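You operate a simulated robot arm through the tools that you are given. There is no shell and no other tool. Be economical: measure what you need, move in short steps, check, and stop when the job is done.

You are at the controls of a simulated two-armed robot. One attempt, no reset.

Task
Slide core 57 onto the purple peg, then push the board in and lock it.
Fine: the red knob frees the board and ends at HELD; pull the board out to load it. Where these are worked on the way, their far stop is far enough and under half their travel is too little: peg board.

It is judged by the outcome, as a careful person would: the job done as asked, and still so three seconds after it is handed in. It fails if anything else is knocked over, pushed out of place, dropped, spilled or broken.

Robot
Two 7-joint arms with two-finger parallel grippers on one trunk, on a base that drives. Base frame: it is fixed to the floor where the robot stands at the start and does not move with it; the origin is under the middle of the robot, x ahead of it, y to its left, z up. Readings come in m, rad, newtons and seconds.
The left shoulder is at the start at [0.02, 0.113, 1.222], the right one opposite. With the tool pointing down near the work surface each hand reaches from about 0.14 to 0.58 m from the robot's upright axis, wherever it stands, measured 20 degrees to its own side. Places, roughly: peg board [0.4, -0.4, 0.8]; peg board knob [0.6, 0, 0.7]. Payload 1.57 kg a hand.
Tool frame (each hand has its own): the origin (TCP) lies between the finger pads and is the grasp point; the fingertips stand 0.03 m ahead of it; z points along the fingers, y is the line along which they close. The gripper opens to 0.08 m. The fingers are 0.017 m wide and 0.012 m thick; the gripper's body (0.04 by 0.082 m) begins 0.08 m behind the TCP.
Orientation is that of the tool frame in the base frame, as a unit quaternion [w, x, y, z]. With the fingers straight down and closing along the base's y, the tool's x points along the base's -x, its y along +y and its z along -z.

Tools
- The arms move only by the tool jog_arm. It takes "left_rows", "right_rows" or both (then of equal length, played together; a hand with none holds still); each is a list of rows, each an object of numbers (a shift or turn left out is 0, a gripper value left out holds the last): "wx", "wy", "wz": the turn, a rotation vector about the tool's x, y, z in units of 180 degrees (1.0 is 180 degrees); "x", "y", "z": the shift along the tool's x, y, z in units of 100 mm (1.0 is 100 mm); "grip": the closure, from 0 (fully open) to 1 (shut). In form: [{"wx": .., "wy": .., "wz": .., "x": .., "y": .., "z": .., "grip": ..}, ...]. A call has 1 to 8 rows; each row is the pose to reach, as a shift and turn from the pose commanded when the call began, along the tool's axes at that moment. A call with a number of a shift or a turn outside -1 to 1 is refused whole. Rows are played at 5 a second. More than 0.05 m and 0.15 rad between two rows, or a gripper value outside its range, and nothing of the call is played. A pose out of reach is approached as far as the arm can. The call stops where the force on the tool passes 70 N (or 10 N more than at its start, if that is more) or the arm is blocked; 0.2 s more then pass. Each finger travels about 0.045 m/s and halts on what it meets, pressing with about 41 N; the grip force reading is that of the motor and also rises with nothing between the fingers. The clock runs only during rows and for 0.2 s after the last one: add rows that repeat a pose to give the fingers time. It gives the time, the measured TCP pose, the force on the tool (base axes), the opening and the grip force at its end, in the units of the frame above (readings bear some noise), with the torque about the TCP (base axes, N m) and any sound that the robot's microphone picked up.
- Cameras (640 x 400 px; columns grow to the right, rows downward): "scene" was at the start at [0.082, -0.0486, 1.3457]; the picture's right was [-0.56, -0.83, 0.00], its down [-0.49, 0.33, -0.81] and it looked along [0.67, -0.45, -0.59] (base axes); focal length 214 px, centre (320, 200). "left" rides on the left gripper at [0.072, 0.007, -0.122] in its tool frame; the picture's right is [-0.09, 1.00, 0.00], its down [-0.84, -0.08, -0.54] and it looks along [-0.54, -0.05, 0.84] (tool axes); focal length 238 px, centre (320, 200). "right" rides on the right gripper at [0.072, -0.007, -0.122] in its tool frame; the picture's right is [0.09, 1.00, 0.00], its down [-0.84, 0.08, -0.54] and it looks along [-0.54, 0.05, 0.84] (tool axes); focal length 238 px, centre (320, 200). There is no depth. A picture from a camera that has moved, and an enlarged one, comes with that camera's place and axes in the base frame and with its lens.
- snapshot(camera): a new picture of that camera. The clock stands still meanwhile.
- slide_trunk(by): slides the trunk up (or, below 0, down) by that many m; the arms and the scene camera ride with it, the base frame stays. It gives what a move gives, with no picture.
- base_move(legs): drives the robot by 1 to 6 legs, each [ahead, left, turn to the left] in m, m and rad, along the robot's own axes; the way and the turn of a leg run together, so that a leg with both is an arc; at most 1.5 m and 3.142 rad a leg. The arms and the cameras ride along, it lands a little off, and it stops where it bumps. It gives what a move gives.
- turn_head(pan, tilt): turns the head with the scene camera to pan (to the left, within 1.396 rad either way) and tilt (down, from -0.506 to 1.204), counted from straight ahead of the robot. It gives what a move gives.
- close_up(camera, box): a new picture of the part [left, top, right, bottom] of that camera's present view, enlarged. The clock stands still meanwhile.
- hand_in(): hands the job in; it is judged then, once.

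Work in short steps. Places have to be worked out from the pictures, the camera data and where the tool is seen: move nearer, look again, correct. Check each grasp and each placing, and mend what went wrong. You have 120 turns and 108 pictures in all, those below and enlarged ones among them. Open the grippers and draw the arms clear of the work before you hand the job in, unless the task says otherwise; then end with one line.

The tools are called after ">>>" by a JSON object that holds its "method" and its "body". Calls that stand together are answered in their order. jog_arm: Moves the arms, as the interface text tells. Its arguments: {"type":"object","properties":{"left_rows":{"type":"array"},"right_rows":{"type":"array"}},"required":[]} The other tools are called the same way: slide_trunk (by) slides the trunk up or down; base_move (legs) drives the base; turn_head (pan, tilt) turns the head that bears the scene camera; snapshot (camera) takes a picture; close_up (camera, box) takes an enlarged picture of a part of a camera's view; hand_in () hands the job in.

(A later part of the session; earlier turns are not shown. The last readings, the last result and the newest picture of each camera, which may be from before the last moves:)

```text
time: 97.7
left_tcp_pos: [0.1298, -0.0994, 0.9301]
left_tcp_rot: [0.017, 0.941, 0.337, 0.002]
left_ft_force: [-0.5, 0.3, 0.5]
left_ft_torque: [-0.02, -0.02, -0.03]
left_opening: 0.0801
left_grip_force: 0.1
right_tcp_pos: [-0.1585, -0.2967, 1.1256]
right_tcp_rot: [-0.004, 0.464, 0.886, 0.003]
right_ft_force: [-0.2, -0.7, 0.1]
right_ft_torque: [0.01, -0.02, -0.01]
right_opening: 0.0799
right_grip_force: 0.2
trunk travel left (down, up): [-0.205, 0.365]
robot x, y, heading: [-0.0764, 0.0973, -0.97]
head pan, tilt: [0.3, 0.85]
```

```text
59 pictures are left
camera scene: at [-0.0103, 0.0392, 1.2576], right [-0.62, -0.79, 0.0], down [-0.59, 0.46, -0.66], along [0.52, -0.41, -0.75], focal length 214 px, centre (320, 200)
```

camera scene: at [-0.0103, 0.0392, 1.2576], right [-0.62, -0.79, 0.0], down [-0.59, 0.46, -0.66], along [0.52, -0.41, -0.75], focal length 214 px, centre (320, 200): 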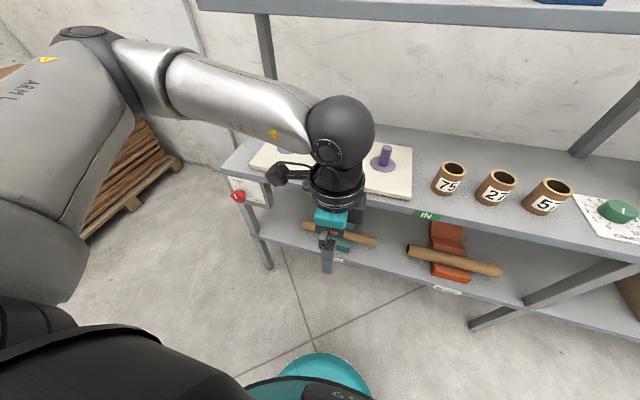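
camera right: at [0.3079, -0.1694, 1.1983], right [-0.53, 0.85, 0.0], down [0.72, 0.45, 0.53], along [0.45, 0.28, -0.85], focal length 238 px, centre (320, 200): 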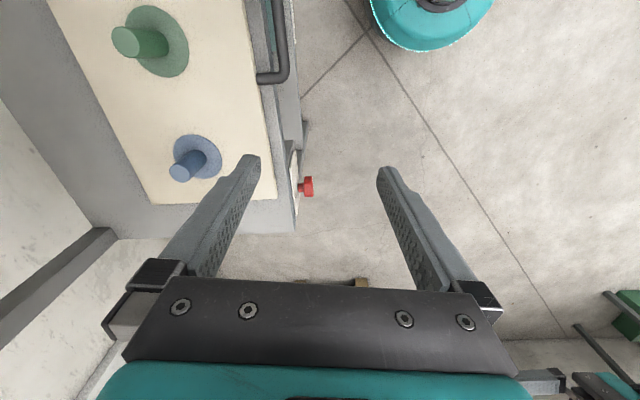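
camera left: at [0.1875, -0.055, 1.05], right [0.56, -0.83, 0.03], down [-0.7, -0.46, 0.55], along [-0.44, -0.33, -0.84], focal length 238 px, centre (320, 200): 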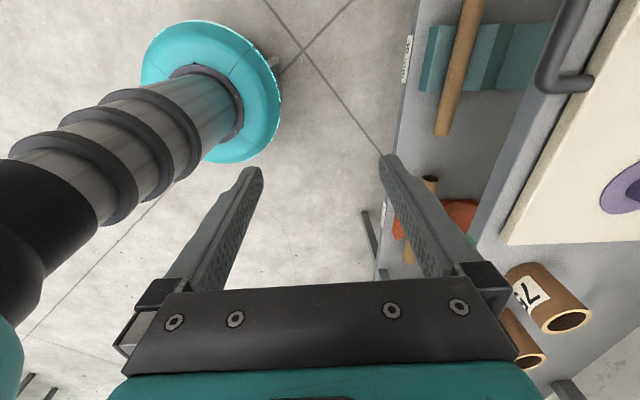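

The hand is tool-down now, near its roll limit, at (n .156, l .049). I move the base ahead 0.1 and left 0.08, then jog the arm ahead, and look.

>>> {"method": "base_move", "body": {"legs": [[0.1, 0.08, 0.01]]}}

>>> {"method": "jog_arm", "body": {"left_rows": [{"y": 0.3}, {"y": 0.6}, {"y": 0.9}]}}

>>> {"method": "snapshot", "body": {"camera": "left"}}

>>> {"method": "snapshot", "body": {"camera": "scene"}}

```text
time: 99.0
left_tcp_pos: [0.2564, -0.1328, 0.9296]
left_tcp_rot: [0.016, 0.94, 0.34, 0.001]
left_ft_force: [0.3, -0.5, -0.2]
left_ft_torque: [0.01, 0.03, -0.04]
left_opening: 0.0798
left_grip_force: 0.0
right_tcp_pos: [-0.0301, -0.3332, 1.1273]
right_tcp_rot: [-0.006, 0.46, 0.888, 0.002]
right_ft_force: [-0.7, 0.5, -0.6]
right_ft_torque: [0.0, 0.05, -0.01]
right_opening: 0.0799
right_grip_force: 0.2
trunk travel left (down, up): [-0.205, 0.365]
robot x, y, heading: [0.0459, 0.056, -0.961]
head pan, tilt: [0.3, 0.85]
```

```text
time: 99.8
left_tcp_pos: [0.2629, -0.1574, 0.9291]
left_tcp_rot: [0.017, 0.939, 0.344, 0.002]
left_ft_force: [0.4, -0.5, -0.9]
left_ft_torque: [-0.02, 0.01, 0.01]
left_opening: 0.0797
left_grip_force: 0.0
left hand out of reach, approached as far as the arm can: row 1, 2, 3
right_tcp_pos: [-0.03, -0.3324, 1.1264]
right_tcp_rot: [-0.005, 0.46, 0.888, 0.002]
right_ft_force: [-0.7, -0.5, 0.5]
right_ft_torque: [0.03, 0.04, 0.0]
right_opening: 0.08
right_grip_force: 0.0
trunk travel left (down, up): [-0.205, 0.365]
robot x, y, heading: [0.0467, 0.058, -0.959]
head pan, tilt: [0.3, 0.85]
```

```text
58 pictures are left
camera left: at [0.3188, -0.1123, 1.0479], right [0.57, -0.82, 0.03], down [-0.7, -0.47, 0.54], along [-0.43, -0.34, -0.84], focal length 238 px, centre (320, 200)
```

left: 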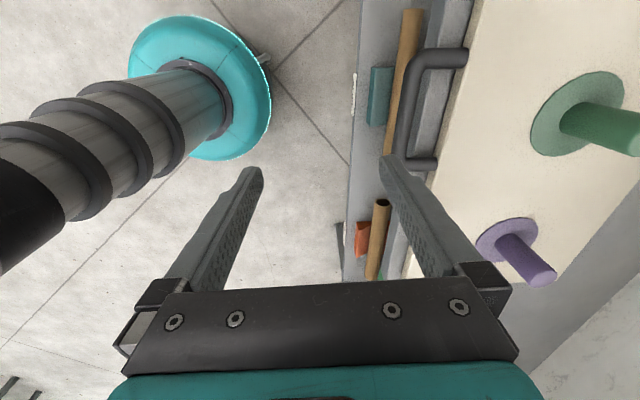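

```text
57 pictures are left
camera scene: at [0.1146, 0.0047, 1.2576], right [-0.61, -0.79, 0.0], down [-0.59, 0.46, -0.66], along [0.52, -0.4, -0.75], focal length 214 px, centre (320, 200)
```

scene: 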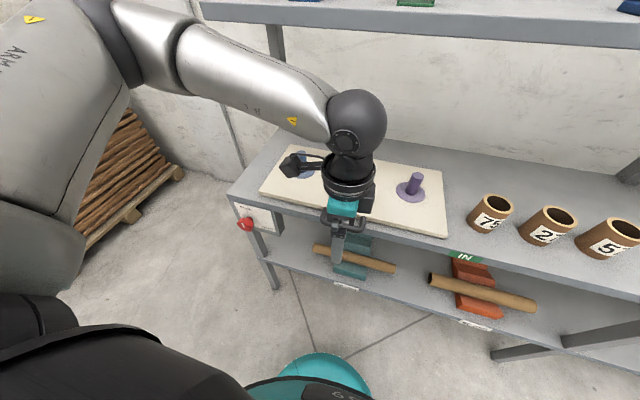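

The handle position is confirmed at (n .367, l .142). I keep the arm fixed and use the base: ahead 0.088, half-close the fingers, then check from above.

>>> {"method": "base_move", "body": {"legs": [[0.088, 0, 0]]}}

>>> {"method": "jog_arm", "body": {"left_rows": [{"grip": 0.45}, {"grip": 0.45}, {"grip": 0.45}]}}

>>> {"method": "slide_trunk", "body": {"by": -0.05}}

>>> {"method": "snapshot", "body": {"camera": "left"}}

```text
time: 100.9
left_tcp_pos: [0.3118, -0.229, 0.9281]
left_tcp_rot: [0.017, 0.939, 0.344, 0.002]
left_ft_force: [-0.1, 0.8, -0.5]
left_ft_torque: [0.04, -0.01, -0.02]
left_opening: 0.0799
left_grip_force: 0.1
right_tcp_pos: [0.0185, -0.4048, 1.1257]
right_tcp_rot: [-0.005, 0.461, 0.887, 0.003]
right_ft_force: [0.4, -0.9, -0.8]
right_ft_torque: [0.04, 0.0, 0.0]
right_opening: 0.0798
right_grip_force: 0.0
trunk travel left (down, up): [-0.205, 0.365]
robot x, y, heading: [0.0963, -0.009, -0.963]
head pan, tilt: [0.3, 0.85]
```

```text
time: 101.7
left_tcp_pos: [0.3122, -0.2285, 0.9279]
left_tcp_rot: [0.017, 0.939, 0.344, 0.002]
left_ft_force: [-0.3, -0.3, 0.6]
left_ft_torque: [0.0, -0.02, -0.03]
left_opening: 0.044
left_grip_force: 0.0
right_tcp_pos: [0.018, -0.4028, 1.1255]
right_tcp_rot: [-0.004, 0.461, 0.887, 0.003]
right_ft_force: [0.5, 0.0, 0.2]
right_ft_torque: [-0.03, -0.01, -0.02]
right_opening: 0.08
right_grip_force: 0.0
trunk travel left (down, up): [-0.205, 0.365]
robot x, y, heading: [0.0953, -0.0107, -0.963]
head pan, tilt: [0.3, 0.85]
```

```text
time: 102.6
left_tcp_pos: [0.311, -0.2276, 0.8776]
left_tcp_rot: [0.017, 0.939, 0.343, 0.002]
left_ft_force: [0.6, 0.9, 0.1]
left_ft_torque: [0.01, -0.02, 0.01]
left_opening: 0.0441
left_grip_force: 0.1
right_tcp_pos: [0.0196, -0.4024, 1.0754]
right_tcp_rot: [-0.004, 0.461, 0.887, 0.003]
right_ft_force: [0.3, -0.2, 0.8]
right_ft_torque: [-0.05, -0.02, 0.0]
right_opening: 0.0799
right_grip_force: 0.0
trunk travel left (down, up): [-0.155, 0.415]
robot x, y, heading: [0.0944, -0.0128, -0.957]
head pan, tilt: [0.3, 0.85]
```

```text
56 pictures are left
camera left: at [0.3676, -0.1831, 0.9979], right [0.57, -0.82, 0.03], down [-0.7, -0.46, 0.54], along [-0.43, -0.34, -0.84], focal length 238 px, centre (320, 200)
```

left: 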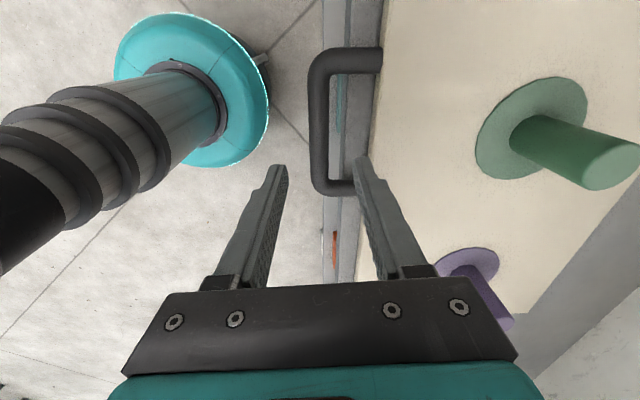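

The bar lies centred below the fingers. I lower 5 cm and close on it.

>>> {"method": "slide_trunk", "body": {"by": -0.05}}

>>> {"method": "jog_arm", "body": {"left_rows": [{"grip": 1}, {"grip": 1}, {"grip": 1}, {"grip": 1}]}}

>>> {"method": "snapshot", "body": {"camera": "left"}}

```text
time: 103.5
left_tcp_pos: [0.3128, -0.2286, 0.829]
left_tcp_rot: [0.018, 0.939, 0.344, 0.003]
left_ft_force: [0.7, 2.5, 11.0]
left_ft_torque: [-0.06, -0.27, 0.04]
left_opening: 0.0436
left_grip_force: 0.0
right_tcp_pos: [0.0182, -0.4022, 1.0251]
right_tcp_rot: [-0.004, 0.461, 0.888, 0.002]
right_ft_force: [-0.3, 0.4, 0.3]
right_ft_torque: [0.01, 0.02, -0.02]
right_opening: 0.08
right_grip_force: 0.1
trunk travel left (down, up): [-0.105, 0.465]
robot x, y, heading: [0.0977, -0.0099, -0.959]
head pan, tilt: [0.3, 0.85]
```

```text
time: 104.5
left_tcp_pos: [0.3098, -0.2273, 0.8276]
left_tcp_rot: [0.017, 0.939, 0.342, 0.003]
left_ft_force: [-0.1, 1.4, 15.6]
left_ft_torque: [-0.01, 0.2, -0.65]
left_opening: 0.0172
left_grip_force: 32.1
right_tcp_pos: [0.017, -0.403, 1.0265]
right_tcp_rot: [-0.004, 0.461, 0.887, 0.002]
right_ft_force: [-0.4, 0.2, -0.5]
right_ft_torque: [-0.02, 0.02, 0.01]
right_opening: 0.0802
right_grip_force: 0.0
trunk travel left (down, up): [-0.105, 0.465]
robot x, y, heading: [0.0983, -0.0133, -0.959]
head pan, tilt: [0.3, 0.85]
```

```text
55 pictures are left
camera left: at [0.3666, -0.1824, 0.948], right [0.57, -0.82, 0.03], down [-0.7, -0.46, 0.55], along [-0.43, -0.33, -0.84], focal length 238 px, centre (320, 200)
```

left: 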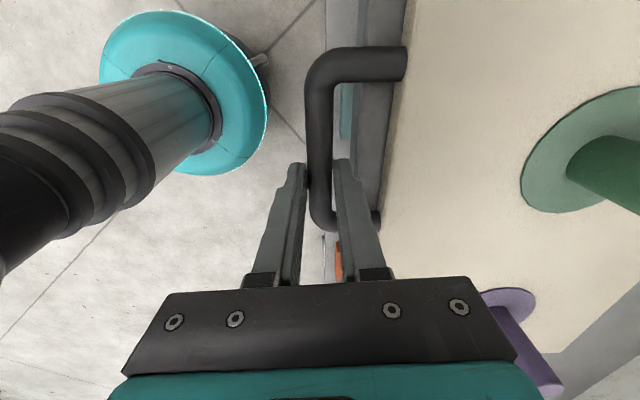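

The bar is gripped. I lift 4 mm to unload the fingertips and pull by backing the base 10 cm.

>>> {"method": "slide_trunk", "body": {"by": 0.004}}

>>> {"method": "base_move", "body": {"legs": [[-0.1, 0, 0]]}}

>>> {"method": "snapshot", "body": {"camera": "left"}}

```text
time: 105.1
left_tcp_pos: [0.3097, -0.227, 0.8294]
left_tcp_rot: [0.012, 0.939, 0.343, 0.003]
left_ft_force: [-8.6, -4.6, -29.5]
left_ft_torque: [-0.13, 0.11, -0.61]
left_opening: 0.0173
left_grip_force: 32.5
right_tcp_pos: [0.019, -0.4037, 1.0282]
right_tcp_rot: [-0.004, 0.461, 0.887, 0.003]
right_ft_force: [0.0, 0.2, 0.0]
right_ft_torque: [-0.02, -0.04, 0.01]
right_opening: 0.0801
right_grip_force: 0.0
trunk travel left (down, up): [-0.109, 0.461]
robot x, y, heading: [0.0972, -0.0131, -0.958]
head pan, tilt: [0.3, 0.85]
```

```text
time: 106.2
left_tcp_pos: [0.2554, -0.1449, 0.8337]
left_tcp_rot: [0.017, 0.939, 0.344, 0.004]
left_ft_force: [-4.9, -4.1, -20.9]
left_ft_torque: [0.07, -0.16, -0.58]
left_opening: 0.0168
left_grip_force: 32.4
right_tcp_pos: [-0.0392, -0.3217, 1.0293]
right_tcp_rot: [-0.006, 0.461, 0.887, 0.003]
right_ft_force: [0.7, -0.3, -0.9]
right_ft_torque: [0.01, -0.04, -0.02]
right_opening: 0.08
right_grip_force: 0.1
trunk travel left (down, up): [-0.109, 0.461]
robot x, y, heading: [0.0367, 0.0697, -0.96]
head pan, tilt: [0.3, 0.85]
```

```text
54 pictures are left
camera left: at [0.3101, -0.1013, 0.952], right [0.57, -0.82, 0.03], down [-0.7, -0.47, 0.54], along [-0.43, -0.34, -0.84], focal length 238 px, centre (320, 200)
```

left: 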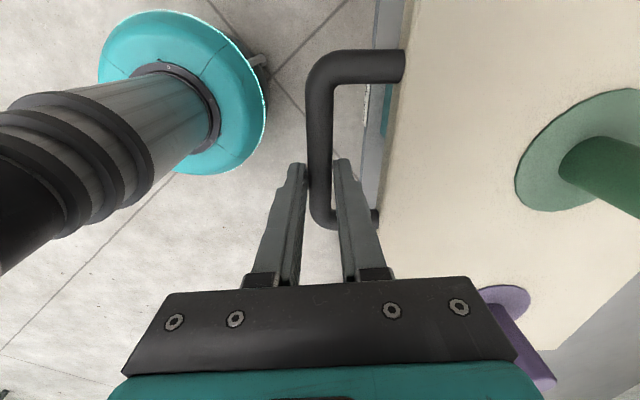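

The board slides with the hand. I pull another 8 cm.

>>> {"method": "base_move", "body": {"legs": [[-0.08, 0, 0]]}}

>>> {"method": "snapshot", "body": {"camera": "left"}}

```text
time: 107.3
left_tcp_pos: [0.2263, -0.1037, 0.8356]
left_tcp_rot: [0.046, 0.936, 0.349, 0.006]
left_ft_force: [2.3, -5.1, -7.5]
left_ft_torque: [-0.28, -0.06, -0.65]
left_opening: 0.0174
left_grip_force: 32.3
right_tcp_pos: [-0.0795, -0.265, 1.0293]
right_tcp_rot: [-0.004, 0.46, 0.888, 0.002]
right_ft_force: [-0.5, 0.3, -0.6]
right_ft_torque: [-0.02, 0.03, 0.03]
right_opening: 0.08
right_grip_force: 0.1
trunk travel left (down, up): [-0.109, 0.461]
robot x, y, heading: [-0.0005, 0.1306, -0.96]
head pan, tilt: [0.3, 0.85]
stopped in leg 1: the force on the tool passed its limit at 78 N (the readings are from after the stop); the commanded pose is now the measured one
```

```text
53 pictures are left
camera left: at [0.2775, -0.0526, 0.9543], right [0.58, -0.81, 0.09], down [-0.71, -0.45, 0.55], along [-0.4, -0.38, -0.83], focal length 238 px, centre (320, 200)
```

left: 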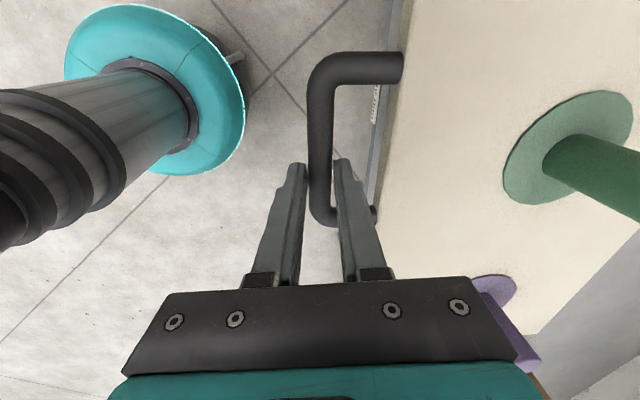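

The pull hit the stop after 15 cm. I release partially and lift off with the trunk.

>>> {"method": "jog_arm", "body": {"left_rows": [{"grip": 0.45}, {"grip": 0.45}, {"grip": 0.45}]}}

>>> {"method": "slide_trunk", "body": {"by": 0.12}}

>>> {"method": "turn_head", "body": {"pan": -0.3, "tilt": 0.8}}

>>> {"method": "snapshot", "body": {"camera": "scene"}}

```text
time: 108.1
left_tcp_pos: [0.2236, -0.1036, 0.8356]
left_tcp_rot: [0.045, 0.935, 0.351, 0.006]
left_ft_force: [0.4, 0.0, -0.9]
left_ft_torque: [0.01, 0.0, 0.02]
left_opening: 0.0441
left_grip_force: 0.0
right_tcp_pos: [-0.079, -0.2627, 1.0299]
right_tcp_rot: [-0.004, 0.461, 0.887, 0.001]
right_ft_force: [-0.3, -0.5, -0.1]
right_ft_torque: [-0.02, 0.0, 0.0]
right_opening: 0.08
right_grip_force: 0.2
trunk travel left (down, up): [-0.109, 0.461]
robot x, y, heading: [-0.0029, 0.1297, -0.954]
head pan, tilt: [0.3, 0.85]
```

```text
time: 109.6
left_tcp_pos: [0.2253, -0.1037, 0.9558]
left_tcp_rot: [0.045, 0.935, 0.351, 0.007]
left_ft_force: [-0.6, 0.1, 0.5]
left_ft_torque: [0.01, -0.01, 0.06]
left_opening: 0.0441
left_grip_force: 0.0
right_tcp_pos: [-0.0787, -0.2633, 1.1501]
right_tcp_rot: [-0.004, 0.461, 0.888, 0.002]
right_ft_force: [0.4, 0.0, -0.2]
right_ft_torque: [0.0, 0.04, 0.01]
right_opening: 0.0798
right_grip_force: 0.1
trunk travel left (down, up): [-0.229, 0.341]
robot x, y, heading: [-0.0015, 0.1305, -0.954]
head pan, tilt: [0.3, 0.85]
```

```text
time: 110.6
left_tcp_pos: [0.2253, -0.1035, 0.9568]
left_tcp_rot: [0.045, 0.936, 0.35, 0.006]
left_ft_force: [-0.1, -0.2, 0.1]
left_ft_torque: [-0.01, -0.02, 0.0]
left_opening: 0.0441
left_grip_force: 0.0
right_tcp_pos: [-0.0797, -0.2642, 1.1505]
right_tcp_rot: [-0.003, 0.46, 0.888, 0.002]
right_ft_force: [-0.4, 0.1, -0.2]
right_ft_torque: [-0.03, -0.04, 0.01]
right_opening: 0.0799
right_grip_force: 0.0
trunk travel left (down, up): [-0.229, 0.341]
robot x, y, heading: [-0.0015, 0.1309, -0.958]
head pan, tilt: [-0.3, 0.799]
```

```text
52 pictures are left
camera scene: at [0.0286, 0.0445, 1.2856], right [-0.95, -0.31, 0.0], down [-0.22, 0.68, -0.7], along [0.22, -0.66, -0.72], focal length 214 px, centre (320, 200)
```

scene: 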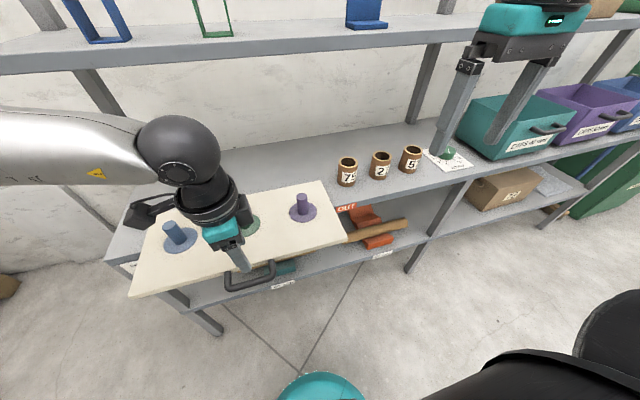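

The board is out (red OUT shows). Core 57 is at about (n .50, l -.46). I lift and unroll the left hand, stretch the right hand ahead, and drive over to the core.

>>> {"method": "jog_arm", "body": {"left_rows": [{"z": -0.3, "wz": -0.04}, {"z": -0.6, "wz": -0.08}, {"z": -0.9, "wz": -0.12}, {"z": -1.0, "wz": -0.16}, {"z": -1.0, "wz": -0.2}], "right_rows": [{"x": -0.25, "y": 0.2}, {"x": -0.5, "y": 0.4}, {"x": -0.75, "y": 0.6}, {"x": -1.0, "y": 0.8}, {"x": -1.0, "y": 0.8}]}}

>>> {"method": "jog_arm", "body": {"right_rows": [{"x": -0.4}, {"x": -0.8}]}}

>>> {"method": "base_move", "body": {"legs": [[0, -0.33, 0], [0.13, 0, 0]]}}

>>> {"method": "snapshot", "body": {"camera": "right"}}

```text
time: 111.8
left_tcp_pos: [0.2207, -0.0962, 1.0551]
left_tcp_rot: [0.044, 0.78, 0.624, -0.008]
left_ft_force: [0.6, 0.5, 0.1]
left_ft_torque: [-0.01, 0.02, 0.01]
left_opening: 0.044
left_grip_force: 0.0
right_tcp_pos: [0.0434, -0.3003, 1.15]
right_tcp_rot: [-0.004, 0.46, 0.888, 0.003]
right_ft_force: [0.8, 0.2, -0.8]
right_ft_torque: [-0.02, -0.01, 0.01]
right_opening: 0.0801
right_grip_force: 0.2
trunk travel left (down, up): [-0.229, 0.341]
robot x, y, heading: [0.0014, 0.1318, -0.956]
head pan, tilt: [-0.3, 0.799]
```

```text
time: 112.4
left_tcp_pos: [0.2204, -0.0958, 1.0547]
left_tcp_rot: [0.044, 0.781, 0.623, -0.007]
left_ft_force: [-0.2, -0.5, 0.4]
left_ft_torque: [0.02, -0.01, 0.01]
left_opening: 0.0438
left_grip_force: 0.1
right_tcp_pos: [0.09, -0.3661, 1.1471]
right_tcp_rot: [-0.003, 0.46, 0.888, 0.002]
right_ft_force: [0.4, -0.8, 0.1]
right_ft_torque: [0.03, 0.04, -0.01]
right_opening: 0.0801
right_grip_force: 0.1
trunk travel left (down, up): [-0.229, 0.341]
robot x, y, heading: [-0.0049, 0.1285, -0.96]
head pan, tilt: [-0.3, 0.799]
```

```text
time: 115.5
left_tcp_pos: [0.0253, -0.3932, 1.0546]
left_tcp_rot: [0.045, 0.781, 0.623, -0.007]
left_ft_force: [-0.3, -0.6, 0.2]
left_ft_torque: [0.01, 0.02, -0.03]
left_opening: 0.044
left_grip_force: 0.2
right_tcp_pos: [-0.1027, -0.6631, 1.1482]
right_tcp_rot: [-0.003, 0.46, 0.888, 0.003]
right_ft_force: [-0.6, -1.0, 0.2]
right_ft_torque: [0.03, 0.02, 0.01]
right_opening: 0.0799
right_grip_force: 0.0
trunk travel left (down, up): [-0.229, 0.341]
robot x, y, heading: [-0.1997, -0.1657, -0.959]
head pan, tilt: [-0.3, 0.799]
```

```text
51 pictures are left
camera right: at [-0.1506, -0.6091, 1.2706], right [0.76, 0.65, 0.0], down [0.55, -0.64, 0.53], along [0.35, -0.41, -0.85], focal length 238 px, centre (320, 200)
```

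right: 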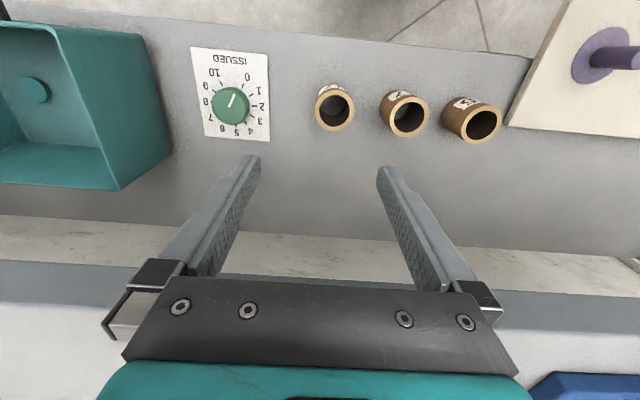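

The right hand is roughly above core 57. I lower the right arm 20 cm and look again.

>>> {"method": "jog_arm", "body": {"right_rows": [{"z": 0.4}, {"z": 0.8}, {"z": 1.0}]}}

>>> {"method": "jog_arm", "body": {"right_rows": [{"z": 0.4}, {"z": 0.8}]}}

>>> {"method": "snapshot", "body": {"camera": "right"}}

```text
time: 116.3
left_tcp_pos: [0.0242, -0.3914, 1.0551]
left_tcp_rot: [0.044, 0.781, 0.623, -0.006]
left_ft_force: [0.3, -0.2, -0.1]
left_ft_torque: [-0.01, 0.03, -0.01]
left_opening: 0.0441
left_grip_force: 0.1
right_tcp_pos: [-0.1053, -0.662, 1.0477]
right_tcp_rot: [-0.004, 0.459, 0.888, 0.002]
right_ft_force: [0.3, -0.2, -0.3]
right_ft_torque: [0.0, 0.0, -0.04]
right_opening: 0.0801
right_grip_force: 0.0
trunk travel left (down, up): [-0.229, 0.341]
robot x, y, heading: [-0.1923, -0.1713, -0.954]
head pan, tilt: [-0.3, 0.799]
```

```text
time: 116.9
left_tcp_pos: [0.024, -0.3932, 1.0547]
left_tcp_rot: [0.044, 0.781, 0.623, -0.007]
left_ft_force: [0.4, -0.3, -0.5]
left_ft_torque: [0.02, 0.01, 0.01]
left_opening: 0.0442
left_grip_force: 0.0
right_tcp_pos: [-0.1051, -0.6628, 0.9687]
right_tcp_rot: [-0.002, 0.46, 0.888, 0.002]
right_ft_force: [-1.1, 0.7, -1.3]
right_ft_torque: [0.02, -0.01, -0.01]
right_opening: 0.08
right_grip_force: 0.0
trunk travel left (down, up): [-0.229, 0.341]
robot x, y, heading: [-0.1982, -0.1684, -0.956]
head pan, tilt: [-0.3, 0.799]
```

```text
50 pictures are left
camera right: at [-0.1528, -0.6095, 1.0913], right [0.76, 0.65, 0.0], down [0.55, -0.64, 0.54], along [0.35, -0.41, -0.84], focal length 238 px, centre (320, 200)
```

right: 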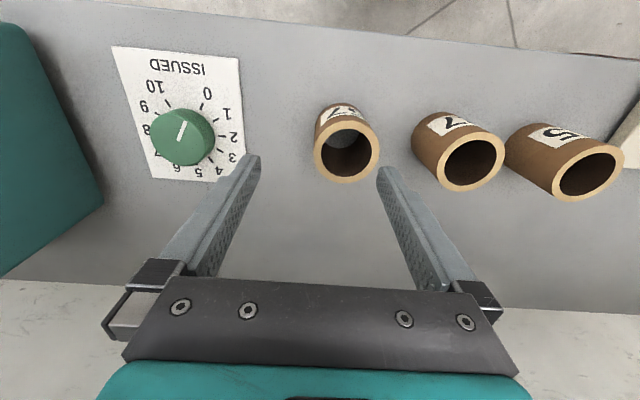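

Core 57's top centre triangulates to (n .498, l -.441, z .86). I shift over it and descend to z 0.84.

>>> {"method": "jog_arm", "body": {"right_rows": [{"x": -0.16, "y": 0.26}, {"x": -0.16, "y": 0.26, "z": 0.3}]}}

>>> {"method": "snapshot", "body": {"camera": "right"}}

```text
time: 117.5
left_tcp_pos: [0.0252, -0.392, 1.0546]
left_tcp_rot: [0.045, 0.78, 0.624, -0.006]
left_ft_force: [-0.1, 0.1, 0.0]
left_ft_torque: [-0.02, 0.0, 0.04]
left_opening: 0.0441
left_grip_force: 0.1
right_tcp_pos: [-0.0755, -0.6618, 0.9381]
right_tcp_rot: [-0.004, 0.46, 0.888, 0.003]
right_ft_force: [-0.1, 0.4, -0.3]
right_ft_torque: [-0.01, 0.0, 0.04]
right_opening: 0.0801
right_grip_force: 0.1
trunk travel left (down, up): [-0.229, 0.341]
robot x, y, heading: [-0.197, -0.1706, -0.952]
head pan, tilt: [-0.3, 0.799]
```

```text
49 pictures are left
camera right: at [-0.1227, -0.6071, 1.0607], right [0.76, 0.65, 0.0], down [0.55, -0.64, 0.53], along [0.35, -0.41, -0.84], focal length 238 px, centre (320, 200)
```

right: 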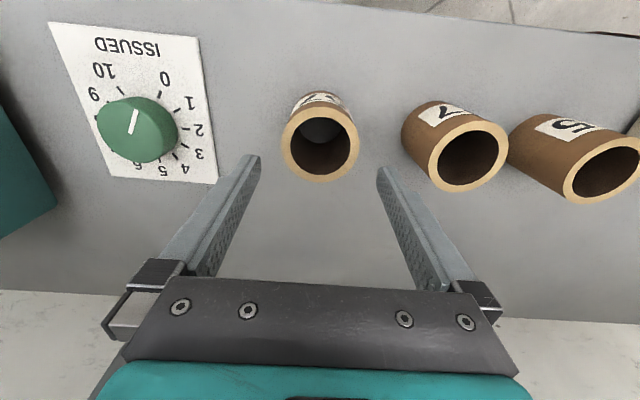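

The core is exactly centred under the hand. I descend 9.8 cm, and close.

>>> {"method": "jog_arm", "body": {"right_rows": [{"z": 0.4}, {"z": 0.8}, {"z": 0.98}, {"z": 0.98}]}}

>>> {"method": "jog_arm", "body": {"right_rows": [{"grip": 1}, {"grip": 1}, {"grip": 1}, {"grip": 1}]}}

>>> {"method": "snapshot", "body": {"camera": "right"}}

```text
time: 118.5
left_tcp_pos: [0.0254, -0.392, 1.0546]
left_tcp_rot: [0.045, 0.781, 0.623, -0.007]
left_ft_force: [-0.1, -0.1, 0.2]
left_ft_torque: [0.01, -0.02, -0.02]
left_opening: 0.0441
left_grip_force: 0.0
right_tcp_pos: [-0.0751, -0.6606, 0.8412]
right_tcp_rot: [-0.004, 0.459, 0.889, 0.003]
right_ft_force: [-0.6, 0.3, 0.2]
right_ft_torque: [-0.02, 0.01, 0.0]
right_opening: 0.0801
right_grip_force: 0.1
trunk travel left (down, up): [-0.229, 0.341]
robot x, y, heading: [-0.1956, -0.1693, -0.957]
head pan, tilt: [-0.3, 0.799]
```

```text
time: 119.5
left_tcp_pos: [0.0253, -0.3913, 1.0538]
left_tcp_rot: [0.044, 0.781, 0.623, -0.007]
left_ft_force: [-0.4, -0.6, 0.2]
left_ft_torque: [0.01, 0.03, 0.02]
left_opening: 0.0438
left_grip_force: 0.0
right_tcp_pos: [-0.0763, -0.6602, 0.8408]
right_tcp_rot: [-0.004, 0.459, 0.888, 0.002]
right_ft_force: [-0.1, 0.2, 0.7]
right_ft_torque: [0.0, 0.0, -0.02]
right_opening: 0.0612
right_grip_force: 39.9
trunk travel left (down, up): [-0.229, 0.341]
robot x, y, heading: [-0.1929, -0.1653, -0.956]
head pan, tilt: [-0.3, 0.799]
```

```text
48 pictures are left
camera right: at [-0.1222, -0.6058, 0.9634], right [0.76, 0.65, 0.0], down [0.55, -0.64, 0.54], along [0.35, -0.41, -0.84], focal length 238 px, centre (320, 200)
```

right: 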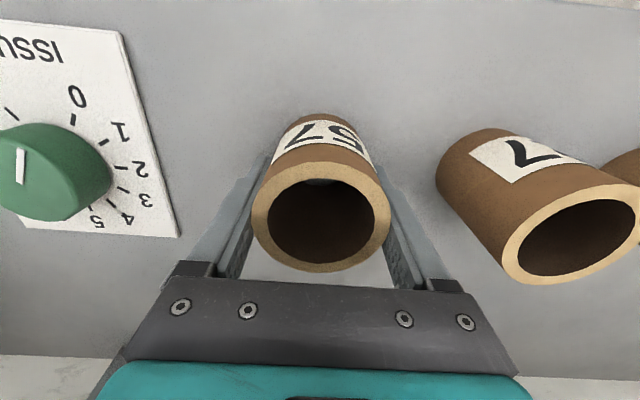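

Core 57 is held (6.1 cm). I lift it 15 cm and drive to above the purple peg, estimated at (n .389, l -.018).

>>> {"method": "jog_arm", "body": {"right_rows": [{"z": -0.4}, {"z": -0.8}, {"z": -1.0}]}}

>>> {"method": "jog_arm", "body": {"right_rows": [{"z": -0.4}, {"z": -0.6}]}}

>>> {"method": "base_move", "body": {"legs": [[-0.107, 0, 0], [0, 0.424, 0]]}}

>>> {"method": "snapshot", "body": {"camera": "right"}}

>>> {"method": "snapshot", "body": {"camera": "scene"}}

```text
time: 120.3
left_tcp_pos: [0.0245, -0.3924, 1.0551]
left_tcp_rot: [0.045, 0.781, 0.622, -0.008]
left_ft_force: [0.1, 0.5, 0.1]
left_ft_torque: [0.02, 0.0, -0.01]
left_opening: 0.0438
left_grip_force: 0.1
right_tcp_pos: [-0.0757, -0.6595, 0.9404]
right_tcp_rot: [-0.004, 0.46, 0.888, 0.002]
right_ft_force: [-0.2, -0.2, -0.6]
right_ft_torque: [-0.04, -0.01, 0.02]
right_opening: 0.0613
right_grip_force: 41.1
trunk travel left (down, up): [-0.229, 0.341]
robot x, y, heading: [-0.197, -0.1677, -0.962]
head pan, tilt: [-0.3, 0.799]
```

```text
time: 120.9
left_tcp_pos: [0.0238, -0.3905, 1.0553]
left_tcp_rot: [0.045, 0.781, 0.622, -0.007]
left_ft_force: [1.0, -0.8, -0.1]
left_ft_torque: [0.05, 0.01, 0.02]
left_opening: 0.0438
left_grip_force: 0.1
right_tcp_pos: [-0.0762, -0.6591, 1.001]
right_tcp_rot: [-0.004, 0.46, 0.888, 0.002]
right_ft_force: [0.3, 0.6, -1.0]
right_ft_torque: [-0.01, 0.01, 0.01]
right_opening: 0.0611
right_grip_force: 41.1
trunk travel left (down, up): [-0.229, 0.341]
robot x, y, heading: [-0.1975, -0.1706, -0.956]
head pan, tilt: [-0.3, 0.799]
```

```text
time: 124.2
left_tcp_pos: [0.3089, -0.061, 1.055]
left_tcp_rot: [0.046, 0.78, 0.624, -0.008]
left_ft_force: [-0.3, 0.4, -0.7]
left_ft_torque: [-0.03, -0.02, -0.03]
left_opening: 0.044
left_grip_force: 0.0
right_tcp_pos: [0.2103, -0.3281, 1.0015]
right_tcp_rot: [-0.004, 0.458, 0.889, 0.001]
right_ft_force: [0.5, -0.1, -0.4]
right_ft_torque: [-0.01, 0.0, 0.0]
right_opening: 0.0612
right_grip_force: 40.7
trunk travel left (down, up): [-0.229, 0.341]
robot x, y, heading: [0.0903, 0.1598, -0.951]
head pan, tilt: [-0.3, 0.799]
```

```text
47 pictures are left
camera right: at [0.1636, -0.2755, 1.1237], right [0.76, 0.65, 0.0], down [0.55, -0.64, 0.53], along [0.35, -0.41, -0.84], focal length 238 px, centre (320, 200)
```

right: 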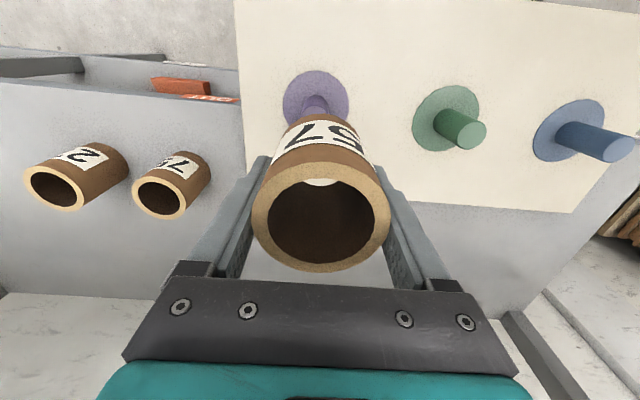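

```text
46 pictures are left
camera scene: at [0.1182, 0.0784, 1.2856], right [-0.95, -0.31, 0.0], down [-0.22, 0.68, -0.7], along [0.22, -0.66, -0.72], focal length 214 px, centre (320, 200)
```

scene: 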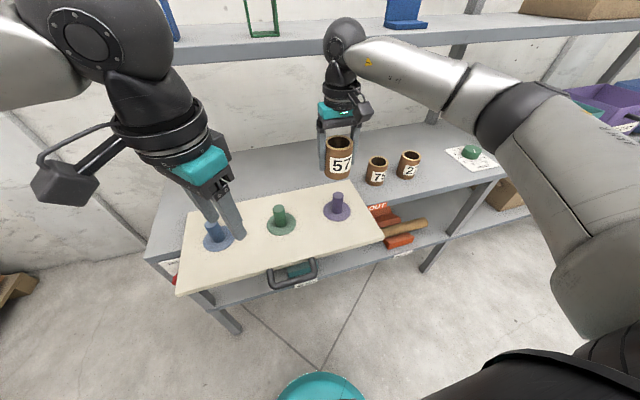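

TCP is at (n .389, l -.017); the peg estimates scatter by ~1.5 cm, so I zoom in on both views to refine.

>>> {"method": "close_up", "body": {"camera": "scene", "box": [300, 170, 380, 230]}}

>>> {"method": "close_up", "body": {"camera": "right", "box": [260, 50, 380, 140]}}

```text
6.67 times, centred on (340, 200) of scene
camera zoom: at [0.1182, 0.0784, 1.2856], right [-0.95, -0.31, 0.0], down [-0.22, 0.68, -0.7], along [0.22, -0.66, -0.72], focal length 1430 px, centre (187, 200)
```

zoom: 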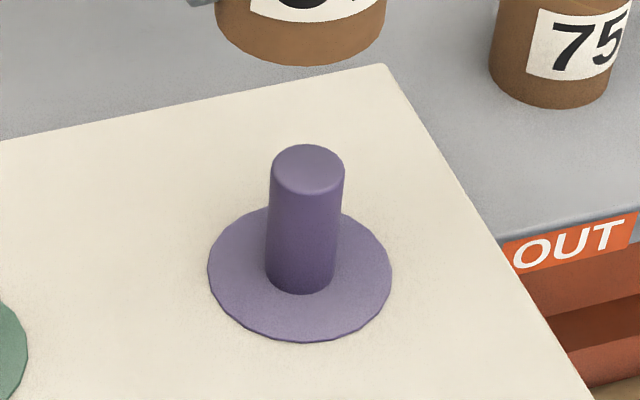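

```text
4.44 times, centred on (320, 95) of right
camera zoom: at [0.1636, -0.2755, 1.1237], right [0.76, 0.65, 0.0], down [0.55, -0.64, 0.53], along [0.35, -0.41, -0.84], focal length 1059 px, centre (320, 667)
```

zoom: 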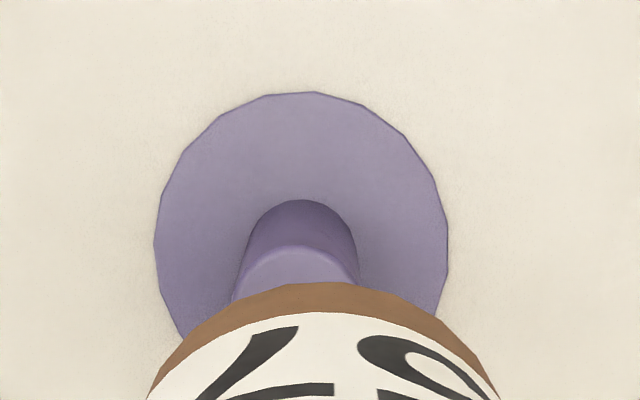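

Refined: board top at z≈.83, peg top z≈.89, peg axis 1.6 cm nearer and 0.5 cm to the right of the core. I correct and lower to just above the peg.

>>> {"method": "jog_arm", "body": {"right_rows": [{"x": 0.15, "y": -0.04}, {"x": 0.15, "y": -0.04, "z": 0.3}, {"x": 0.15, "y": -0.04, "z": 0.5}]}}

>>> {"method": "snapshot", "body": {"camera": "right"}}

>>> {"method": "close_up", "body": {"camera": "scene", "box": [280, 130, 400, 220]}}

>>> {"method": "snapshot", "body": {"camera": "left"}}

```text
time: 125.0
left_tcp_pos: [0.3098, -0.0615, 1.0533]
left_tcp_rot: [0.046, 0.779, 0.625, -0.008]
left_ft_force: [0.0, 0.0, 0.4]
left_ft_torque: [0.0, 0.01, 0.01]
left_opening: 0.044
left_grip_force: 0.0
right_tcp_pos: [0.1981, -0.3191, 0.9513]
right_tcp_rot: [-0.003, 0.458, 0.889, 0.002]
right_ft_force: [-0.1, -0.1, -0.3]
right_ft_torque: [0.02, 0.0, 0.04]
right_opening: 0.0609
right_grip_force: 41.0
trunk travel left (down, up): [-0.229, 0.341]
robot x, y, heading: [0.0877, 0.1617, -0.951]
head pan, tilt: [-0.3, 0.799]
```

```text
43 pictures are left
camera right: at [0.1512, -0.2655, 1.0736], right [0.76, 0.65, 0.0], down [0.55, -0.64, 0.54], along [0.35, -0.41, -0.84], focal length 238 px, centre (320, 200)
```

right: 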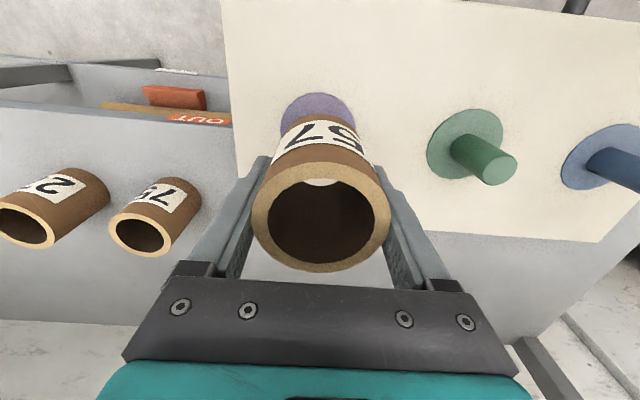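

```text
4.44 times, centred on (340, 175) of scene
camera zoom: at [0.1179, 0.0781, 1.2856], right [-0.95, -0.31, 0.0], down [-0.22, 0.68, -0.7], along [0.22, -0.66, -0.72], focal length 953 px, centre (231, 311)
```

zoom: 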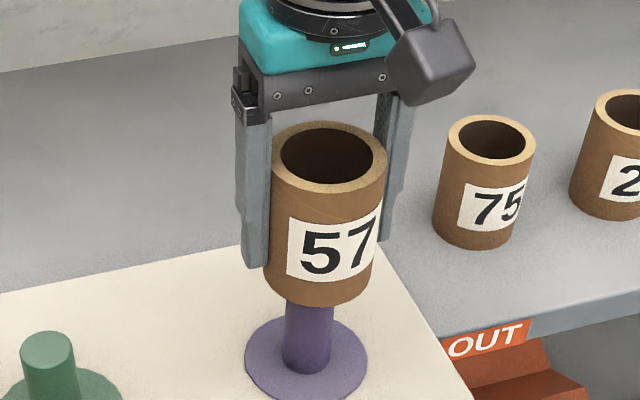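

```text
41 pictures are left
camera left: at [0.3253, 0.0171, 1.1699], right [0.95, -0.31, 0.07], down [-0.28, -0.75, 0.59], along [-0.13, -0.58, -0.8], focal length 238 px, centre (320, 200)
```

left: 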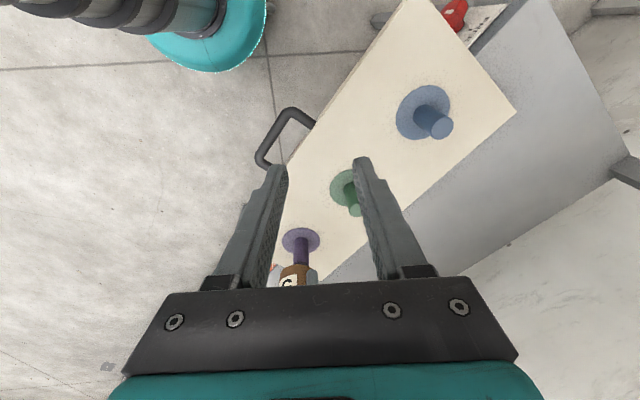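

Looks nearly aligned. I zoom the right camera on the disc to check the remaining offset before sliding it down.

>>> {"method": "close_up", "body": {"camera": "right", "box": [260, 60, 380, 150]}}

```text
4.44 times, centred on (320, 105) of right
camera zoom: at [0.1512, -0.2655, 1.0736], right [0.76, 0.65, 0.0], down [0.55, -0.64, 0.54], along [0.35, -0.41, -0.84], focal length 1059 px, centre (320, 622)
```

zoom: 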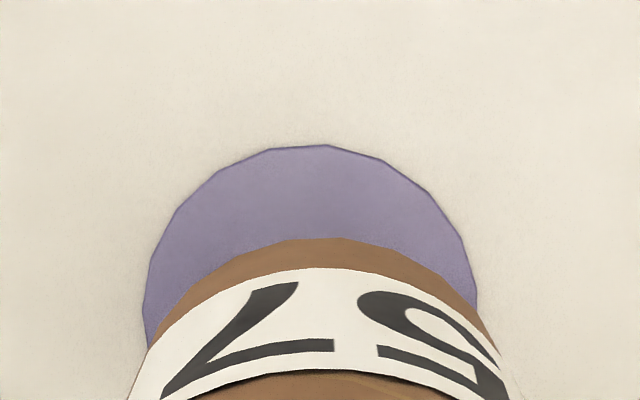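

Solving both views: board z≈.8325 and the core is concentric with the peg to about 2 mm. I nudge 2 mm ahead and lower 4 cm, checking force.

>>> {"method": "jog_arm", "body": {"right_rows": [{"x": -0.02}, {"x": -0.02, "z": 0.15}, {"x": -0.02, "z": 0.3}, {"x": -0.02, "z": 0.4}]}}

>>> {"method": "close_up", "body": {"camera": "scene", "box": [280, 140, 400, 230]}}

```text
time: 126.0
left_tcp_pos: [0.3093, -0.0604, 1.054]
left_tcp_rot: [0.045, 0.78, 0.624, -0.008]
left_ft_force: [-0.4, 0.8, 1.0]
left_ft_torque: [-0.02, 0.0, 0.02]
left_opening: 0.044
left_grip_force: 0.0
right_tcp_pos: [0.1991, -0.3203, 0.9117]
right_tcp_rot: [-0.004, 0.459, 0.889, 0.002]
right_ft_force: [-0.8, 0.8, -1.3]
right_ft_torque: [0.02, 0.05, 0.03]
right_opening: 0.0613
right_grip_force: 41.2
trunk travel left (down, up): [-0.229, 0.341]
robot x, y, heading: [0.0857, 0.1608, -0.958]
head pan, tilt: [-0.3, 0.799]
```

```text
4.44 times, centred on (340, 185) of scene
camera zoom: at [0.1178, 0.0781, 1.2856], right [-0.95, -0.31, 0.0], down [-0.22, 0.68, -0.7], along [0.22, -0.66, -0.72], focal length 953 px, centre (231, 267)
```

zoom: 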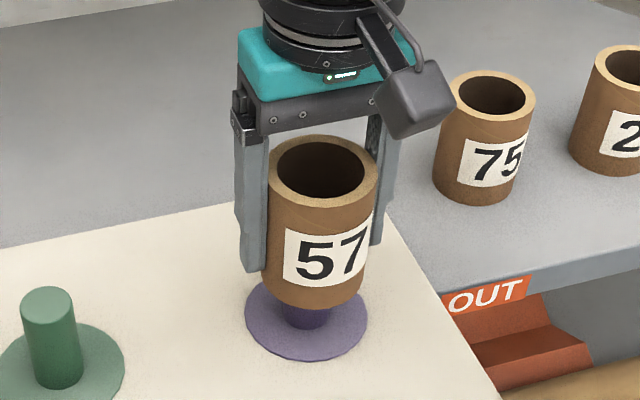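

The core is over the peg with no side force. I lower the remaining ~3.5 cm.

>>> {"method": "jog_arm", "body": {"right_rows": [{"z": 0.12}, {"z": 0.24}, {"z": 0.33}]}}

>>> {"method": "close_up", "body": {"camera": "scene", "box": [280, 140, 400, 230]}}

```text
time: 126.8
left_tcp_pos: [0.3076, -0.061, 1.055]
left_tcp_rot: [0.045, 0.78, 0.624, -0.007]
left_ft_force: [0.0, 0.8, 0.6]
left_ft_torque: [0.01, -0.01, -0.03]
left_opening: 0.0441
left_grip_force: 0.0
right_tcp_pos: [0.1986, -0.3208, 0.8782]
right_tcp_rot: [-0.004, 0.458, 0.889, 0.001]
right_ft_force: [-0.8, -0.1, -0.8]
right_ft_torque: [0.0, 0.01, 0.0]
right_opening: 0.0614
right_grip_force: 40.4
trunk travel left (down, up): [-0.229, 0.341]
robot x, y, heading: [0.0862, 0.1629, -0.953]
head pan, tilt: [-0.3, 0.799]
```

```text
4.44 times, centred on (340, 185) of scene
camera zoom: at [0.1178, 0.0782, 1.2856], right [-0.95, -0.31, 0.0], down [-0.22, 0.68, -0.7], along [0.22, -0.66, -0.72], focal length 953 px, centre (231, 267)
```

zoom: 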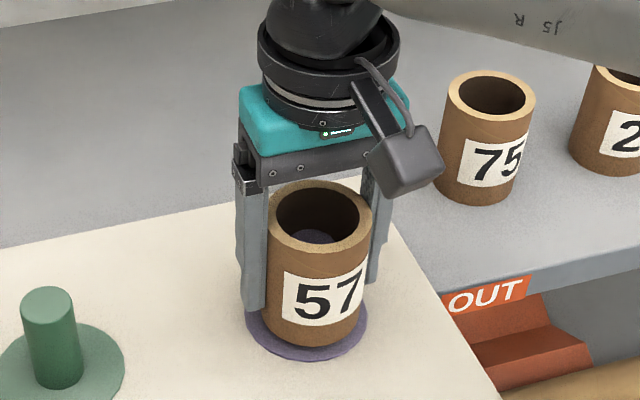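

Peg top is visible inside the core; it is almost seated. I creep down 6 mm and watch the force.

>>> {"method": "jog_arm", "body": {"right_rows": [{"z": 0.03}, {"z": 0.06}]}}

```text
time: 127.5
left_tcp_pos: [0.3091, -0.0619, 1.0539]
left_tcp_rot: [0.045, 0.78, 0.624, -0.007]
left_ft_force: [0.3, 0.2, 0.5]
left_ft_torque: [0.01, 0.01, -0.01]
left_opening: 0.0441
left_grip_force: 0.0
right_tcp_pos: [0.1991, -0.3194, 0.8718]
right_tcp_rot: [-0.004, 0.458, 0.889, 0.002]
right_ft_force: [0.3, 0.2, -0.5]
right_ft_torque: [-0.05, 0.0, 0.03]
right_opening: 0.0612
right_grip_force: 41.0
trunk travel left (down, up): [-0.229, 0.341]
robot x, y, heading: [0.0897, 0.1637, -0.952]
head pan, tilt: [-0.3, 0.799]
```

Still free; I creep down another 8 mm.

>>> {"method": "jog_arm", "body": {"right_rows": [{"z": 0.03}, {"z": 0.06}, {"z": 0.08}]}}

>>> {"method": "close_up", "body": {"camera": "scene", "box": [280, 150, 400, 240]}}

```text
time: 128.2
left_tcp_pos: [0.3093, -0.062, 1.0543]
left_tcp_rot: [0.045, 0.78, 0.624, -0.007]
left_ft_force: [-0.8, 0.2, 0.0]
left_ft_torque: [0.02, 0.03, -0.01]
left_opening: 0.0442
left_grip_force: 0.0
right_tcp_pos: [0.1981, -0.3208, 0.864]
right_tcp_rot: [-0.004, 0.459, 0.889, 0.001]
right_ft_force: [-0.5, 0.1, -0.5]
right_ft_torque: [0.0, -0.01, 0.03]
right_opening: 0.0614
right_grip_force: 41.0
trunk travel left (down, up): [-0.229, 0.341]
robot x, y, heading: [0.0864, 0.1649, -0.95]
head pan, tilt: [-0.3, 0.799]
```

```text
4.44 times, centred on (340, 195) of scene
camera zoom: at [0.1178, 0.0782, 1.2856], right [-0.95, -0.31, 0.0], down [-0.22, 0.68, -0.7], along [0.22, -0.66, -0.72], focal length 953 px, centre (231, 222)
```

zoom: 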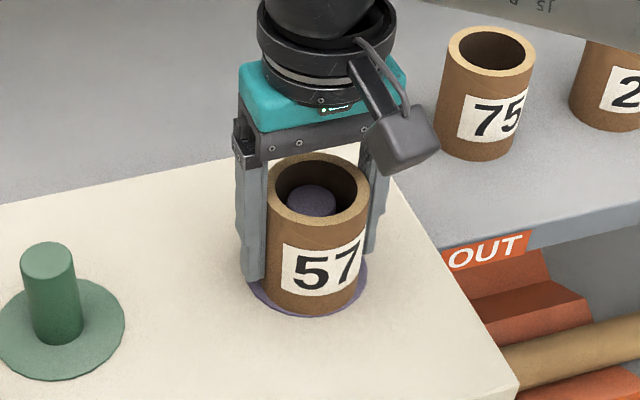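

Still no contact though visibly near the disc; another few millimetres.

>>> {"method": "jog_arm", "body": {"right_rows": [{"z": 0.03}, {"z": 0.06}, {"z": 0.08}]}}

```text
time: 129.1
left_tcp_pos: [0.3079, -0.0591, 1.0571]
left_tcp_rot: [0.046, 0.78, 0.624, -0.008]
left_ft_force: [0.9, -0.7, -0.2]
left_ft_torque: [0.03, -0.05, -0.02]
left_opening: 0.0441
left_grip_force: 0.0
right_tcp_pos: [0.2004, -0.3216, 0.8633]
right_tcp_rot: [0.001, 0.46, 0.888, -0.001]
right_ft_force: [-4.7, -3.4, 41.7]
right_ft_torque: [0.16, 1.08, -0.1]
right_opening: 0.0614
right_grip_force: 41.2
trunk travel left (down, up): [-0.229, 0.341]
robot x, y, heading: [0.0857, 0.1609, -0.959]
head pan, tilt: [-0.3, 0.799]
```

Seated: 42 N contact at z .863. I take the load off, open, and rise straight up.

>>> {"method": "jog_arm", "body": {"right_rows": [{"z": -0.07}, {"z": -0.07, "grip": 0}, {"z": -0.07, "grip": 0}, {"z": -0.07, "grip": 0}]}}

>>> {"method": "jog_arm", "body": {"right_rows": [{"z": -0.3}, {"z": -0.6}, {"z": -1.0}]}}

>>> {"method": "jog_arm", "body": {"right_rows": [{"z": -0.4}, {"z": -0.8}]}}

>>> {"method": "close_up", "body": {"camera": "scene", "box": [200, 120, 440, 300]}}

```text
time: 130.1
left_tcp_pos: [0.3088, -0.0607, 1.0547]
left_tcp_rot: [0.045, 0.78, 0.624, -0.007]
left_ft_force: [0.3, 0.3, 0.5]
left_ft_torque: [-0.02, 0.03, 0.01]
left_opening: 0.0439
left_grip_force: 0.0
right_tcp_pos: [0.1987, -0.3193, 0.8633]
right_tcp_rot: [-0.003, 0.459, 0.888, 0.002]
right_ft_force: [0.6, -0.7, -0.8]
right_ft_torque: [0.02, 0.02, 0.02]
right_opening: 0.0802
right_grip_force: 0.2
trunk travel left (down, up): [-0.229, 0.341]
robot x, y, heading: [0.0886, 0.1605, -0.953]
head pan, tilt: [-0.3, 0.799]
```

```text
time: 130.8
left_tcp_pos: [0.3091, -0.0612, 1.0545]
left_tcp_rot: [0.045, 0.78, 0.624, -0.008]
left_ft_force: [-1.1, 0.5, -0.3]
left_ft_torque: [0.02, 0.02, -0.02]
left_opening: 0.0442
left_grip_force: 0.2
right_tcp_pos: [0.1991, -0.3219, 0.9638]
right_tcp_rot: [-0.004, 0.459, 0.889, 0.002]
right_ft_force: [0.3, 0.7, -0.5]
right_ft_torque: [-0.01, 0.01, -0.02]
right_opening: 0.08
right_grip_force: 0.1
trunk travel left (down, up): [-0.229, 0.341]
robot x, y, heading: [0.0858, 0.1608, -0.954]
head pan, tilt: [-0.3, 0.799]
```

```text
time: 131.4
left_tcp_pos: [0.309, -0.0602, 1.0547]
left_tcp_rot: [0.045, 0.78, 0.624, -0.008]
left_ft_force: [0.8, -0.2, -0.8]
left_ft_torque: [-0.02, -0.03, 0.02]
left_opening: 0.0443
left_grip_force: 0.0
right_tcp_pos: [0.1989, -0.3193, 1.0448]
right_tcp_rot: [-0.004, 0.459, 0.889, 0.002]
right_ft_force: [-0.6, -1.1, 0.3]
right_ft_torque: [0.01, 0.0, 0.0]
right_opening: 0.08
right_grip_force: 0.1
trunk travel left (down, up): [-0.229, 0.341]
robot x, y, heading: [0.0841, 0.1642, -0.954]
head pan, tilt: [-0.3, 0.799]
```

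```text
2.22 times, centred on (320, 210) of scene
camera zoom: at [0.1179, 0.0785, 1.2857], right [-0.95, -0.31, 0.0], down [-0.22, 0.68, -0.7], along [0.22, -0.66, -0.72], focal length 477 px, centre (320, 178)
```

zoom: 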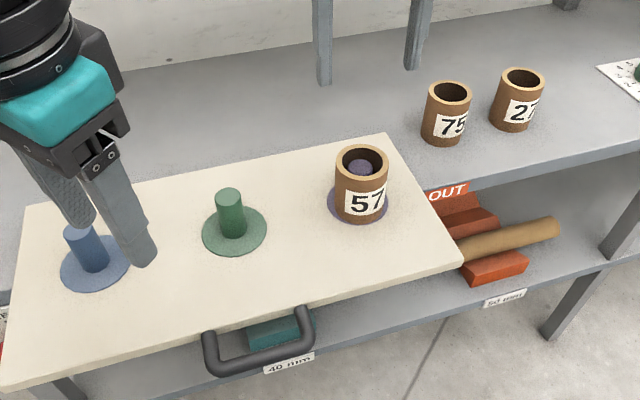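

Core 57 sits on the purple peg. Next the push: I position the closed left hand in front of the handle bar (start n≈.16, l≈.137), rolling it back and closing.

>>> {"method": "base_move", "body": {"legs": [[-0.07, -0.08, 0]]}}

>>> {"method": "jog_arm", "body": {"left_rows": [{"wz": -0.045, "grip": 1}, {"wz": -0.09, "grip": 1}, {"wz": -0.135, "grip": 1}, {"wz": -0.18, "grip": 1}, {"wz": -0.225, "grip": 1}, {"wz": -0.26, "grip": 1}]}}

>>> {"method": "turn_head", "body": {"pan": 0.1, "tilt": 1.0}}

>>> {"method": "snapshot", "body": {"camera": "scene"}}

```text
time: 132.6
left_tcp_pos: [0.2029, -0.05, 1.0555]
left_tcp_rot: [0.045, 0.78, 0.624, -0.008]
left_ft_force: [0.0, 0.3, -0.7]
left_ft_torque: [-0.01, -0.02, 0.0]
left_opening: 0.0439
left_grip_force: 0.0
right_tcp_pos: [0.0914, -0.3095, 1.0445]
right_tcp_rot: [-0.004, 0.459, 0.888, 0.002]
right_ft_force: [0.2, -0.7, 0.1]
right_ft_torque: [-0.01, -0.02, 0.01]
right_opening: 0.08
right_grip_force: 0.0
trunk travel left (down, up): [-0.229, 0.341]
robot x, y, heading: [-0.0191, 0.1745, -0.953]
head pan, tilt: [-0.3, 0.799]
```

```text
time: 134.0
left_tcp_pos: [0.2032, -0.0498, 1.0546]
left_tcp_rot: [0.039, 0.468, 0.883, -0.024]
left_ft_force: [-0.2, 0.5, 0.7]
left_ft_torque: [-0.02, 0.04, 0.0]
left_opening: 0.0
left_grip_force: 21.2
right_tcp_pos: [0.0937, -0.3093, 1.0449]
right_tcp_rot: [-0.004, 0.458, 0.889, 0.002]
right_ft_force: [-0.4, 0.7, 0.2]
right_ft_torque: [-0.01, 0.02, -0.01]
right_opening: 0.0802
right_grip_force: 0.0
trunk travel left (down, up): [-0.229, 0.341]
robot x, y, heading: [-0.0219, 0.1745, -0.957]
head pan, tilt: [-0.3, 0.799]
```

```text
time: 134.9
left_tcp_pos: [0.204, -0.0504, 1.0554]
left_tcp_rot: [0.038, 0.469, 0.882, -0.024]
left_ft_force: [0.7, 1.3, 0.5]
left_ft_torque: [0.04, 0.0, -0.03]
left_opening: 0.0
left_grip_force: 21.6
right_tcp_pos: [0.0928, -0.3099, 1.0457]
right_tcp_rot: [-0.004, 0.459, 0.888, 0.001]
right_ft_force: [0.3, 0.4, -0.1]
right_ft_torque: [-0.01, 0.01, 0.0]
right_opening: 0.08
right_grip_force: 0.0
trunk travel left (down, up): [-0.229, 0.341]
robot x, y, heading: [-0.0199, 0.172, -0.957]
head pan, tilt: [0.099, 1.0]
```

```text
35 pictures are left
camera scene: at [0.0331, 0.1135, 1.2705], right [-0.75, -0.66, 0.0], down [-0.55, 0.63, -0.54], along [0.35, -0.41, -0.84], focal length 214 px, centre (320, 200)
```

scene: 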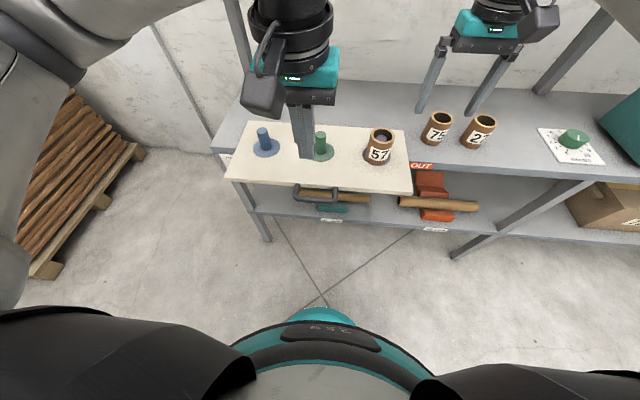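

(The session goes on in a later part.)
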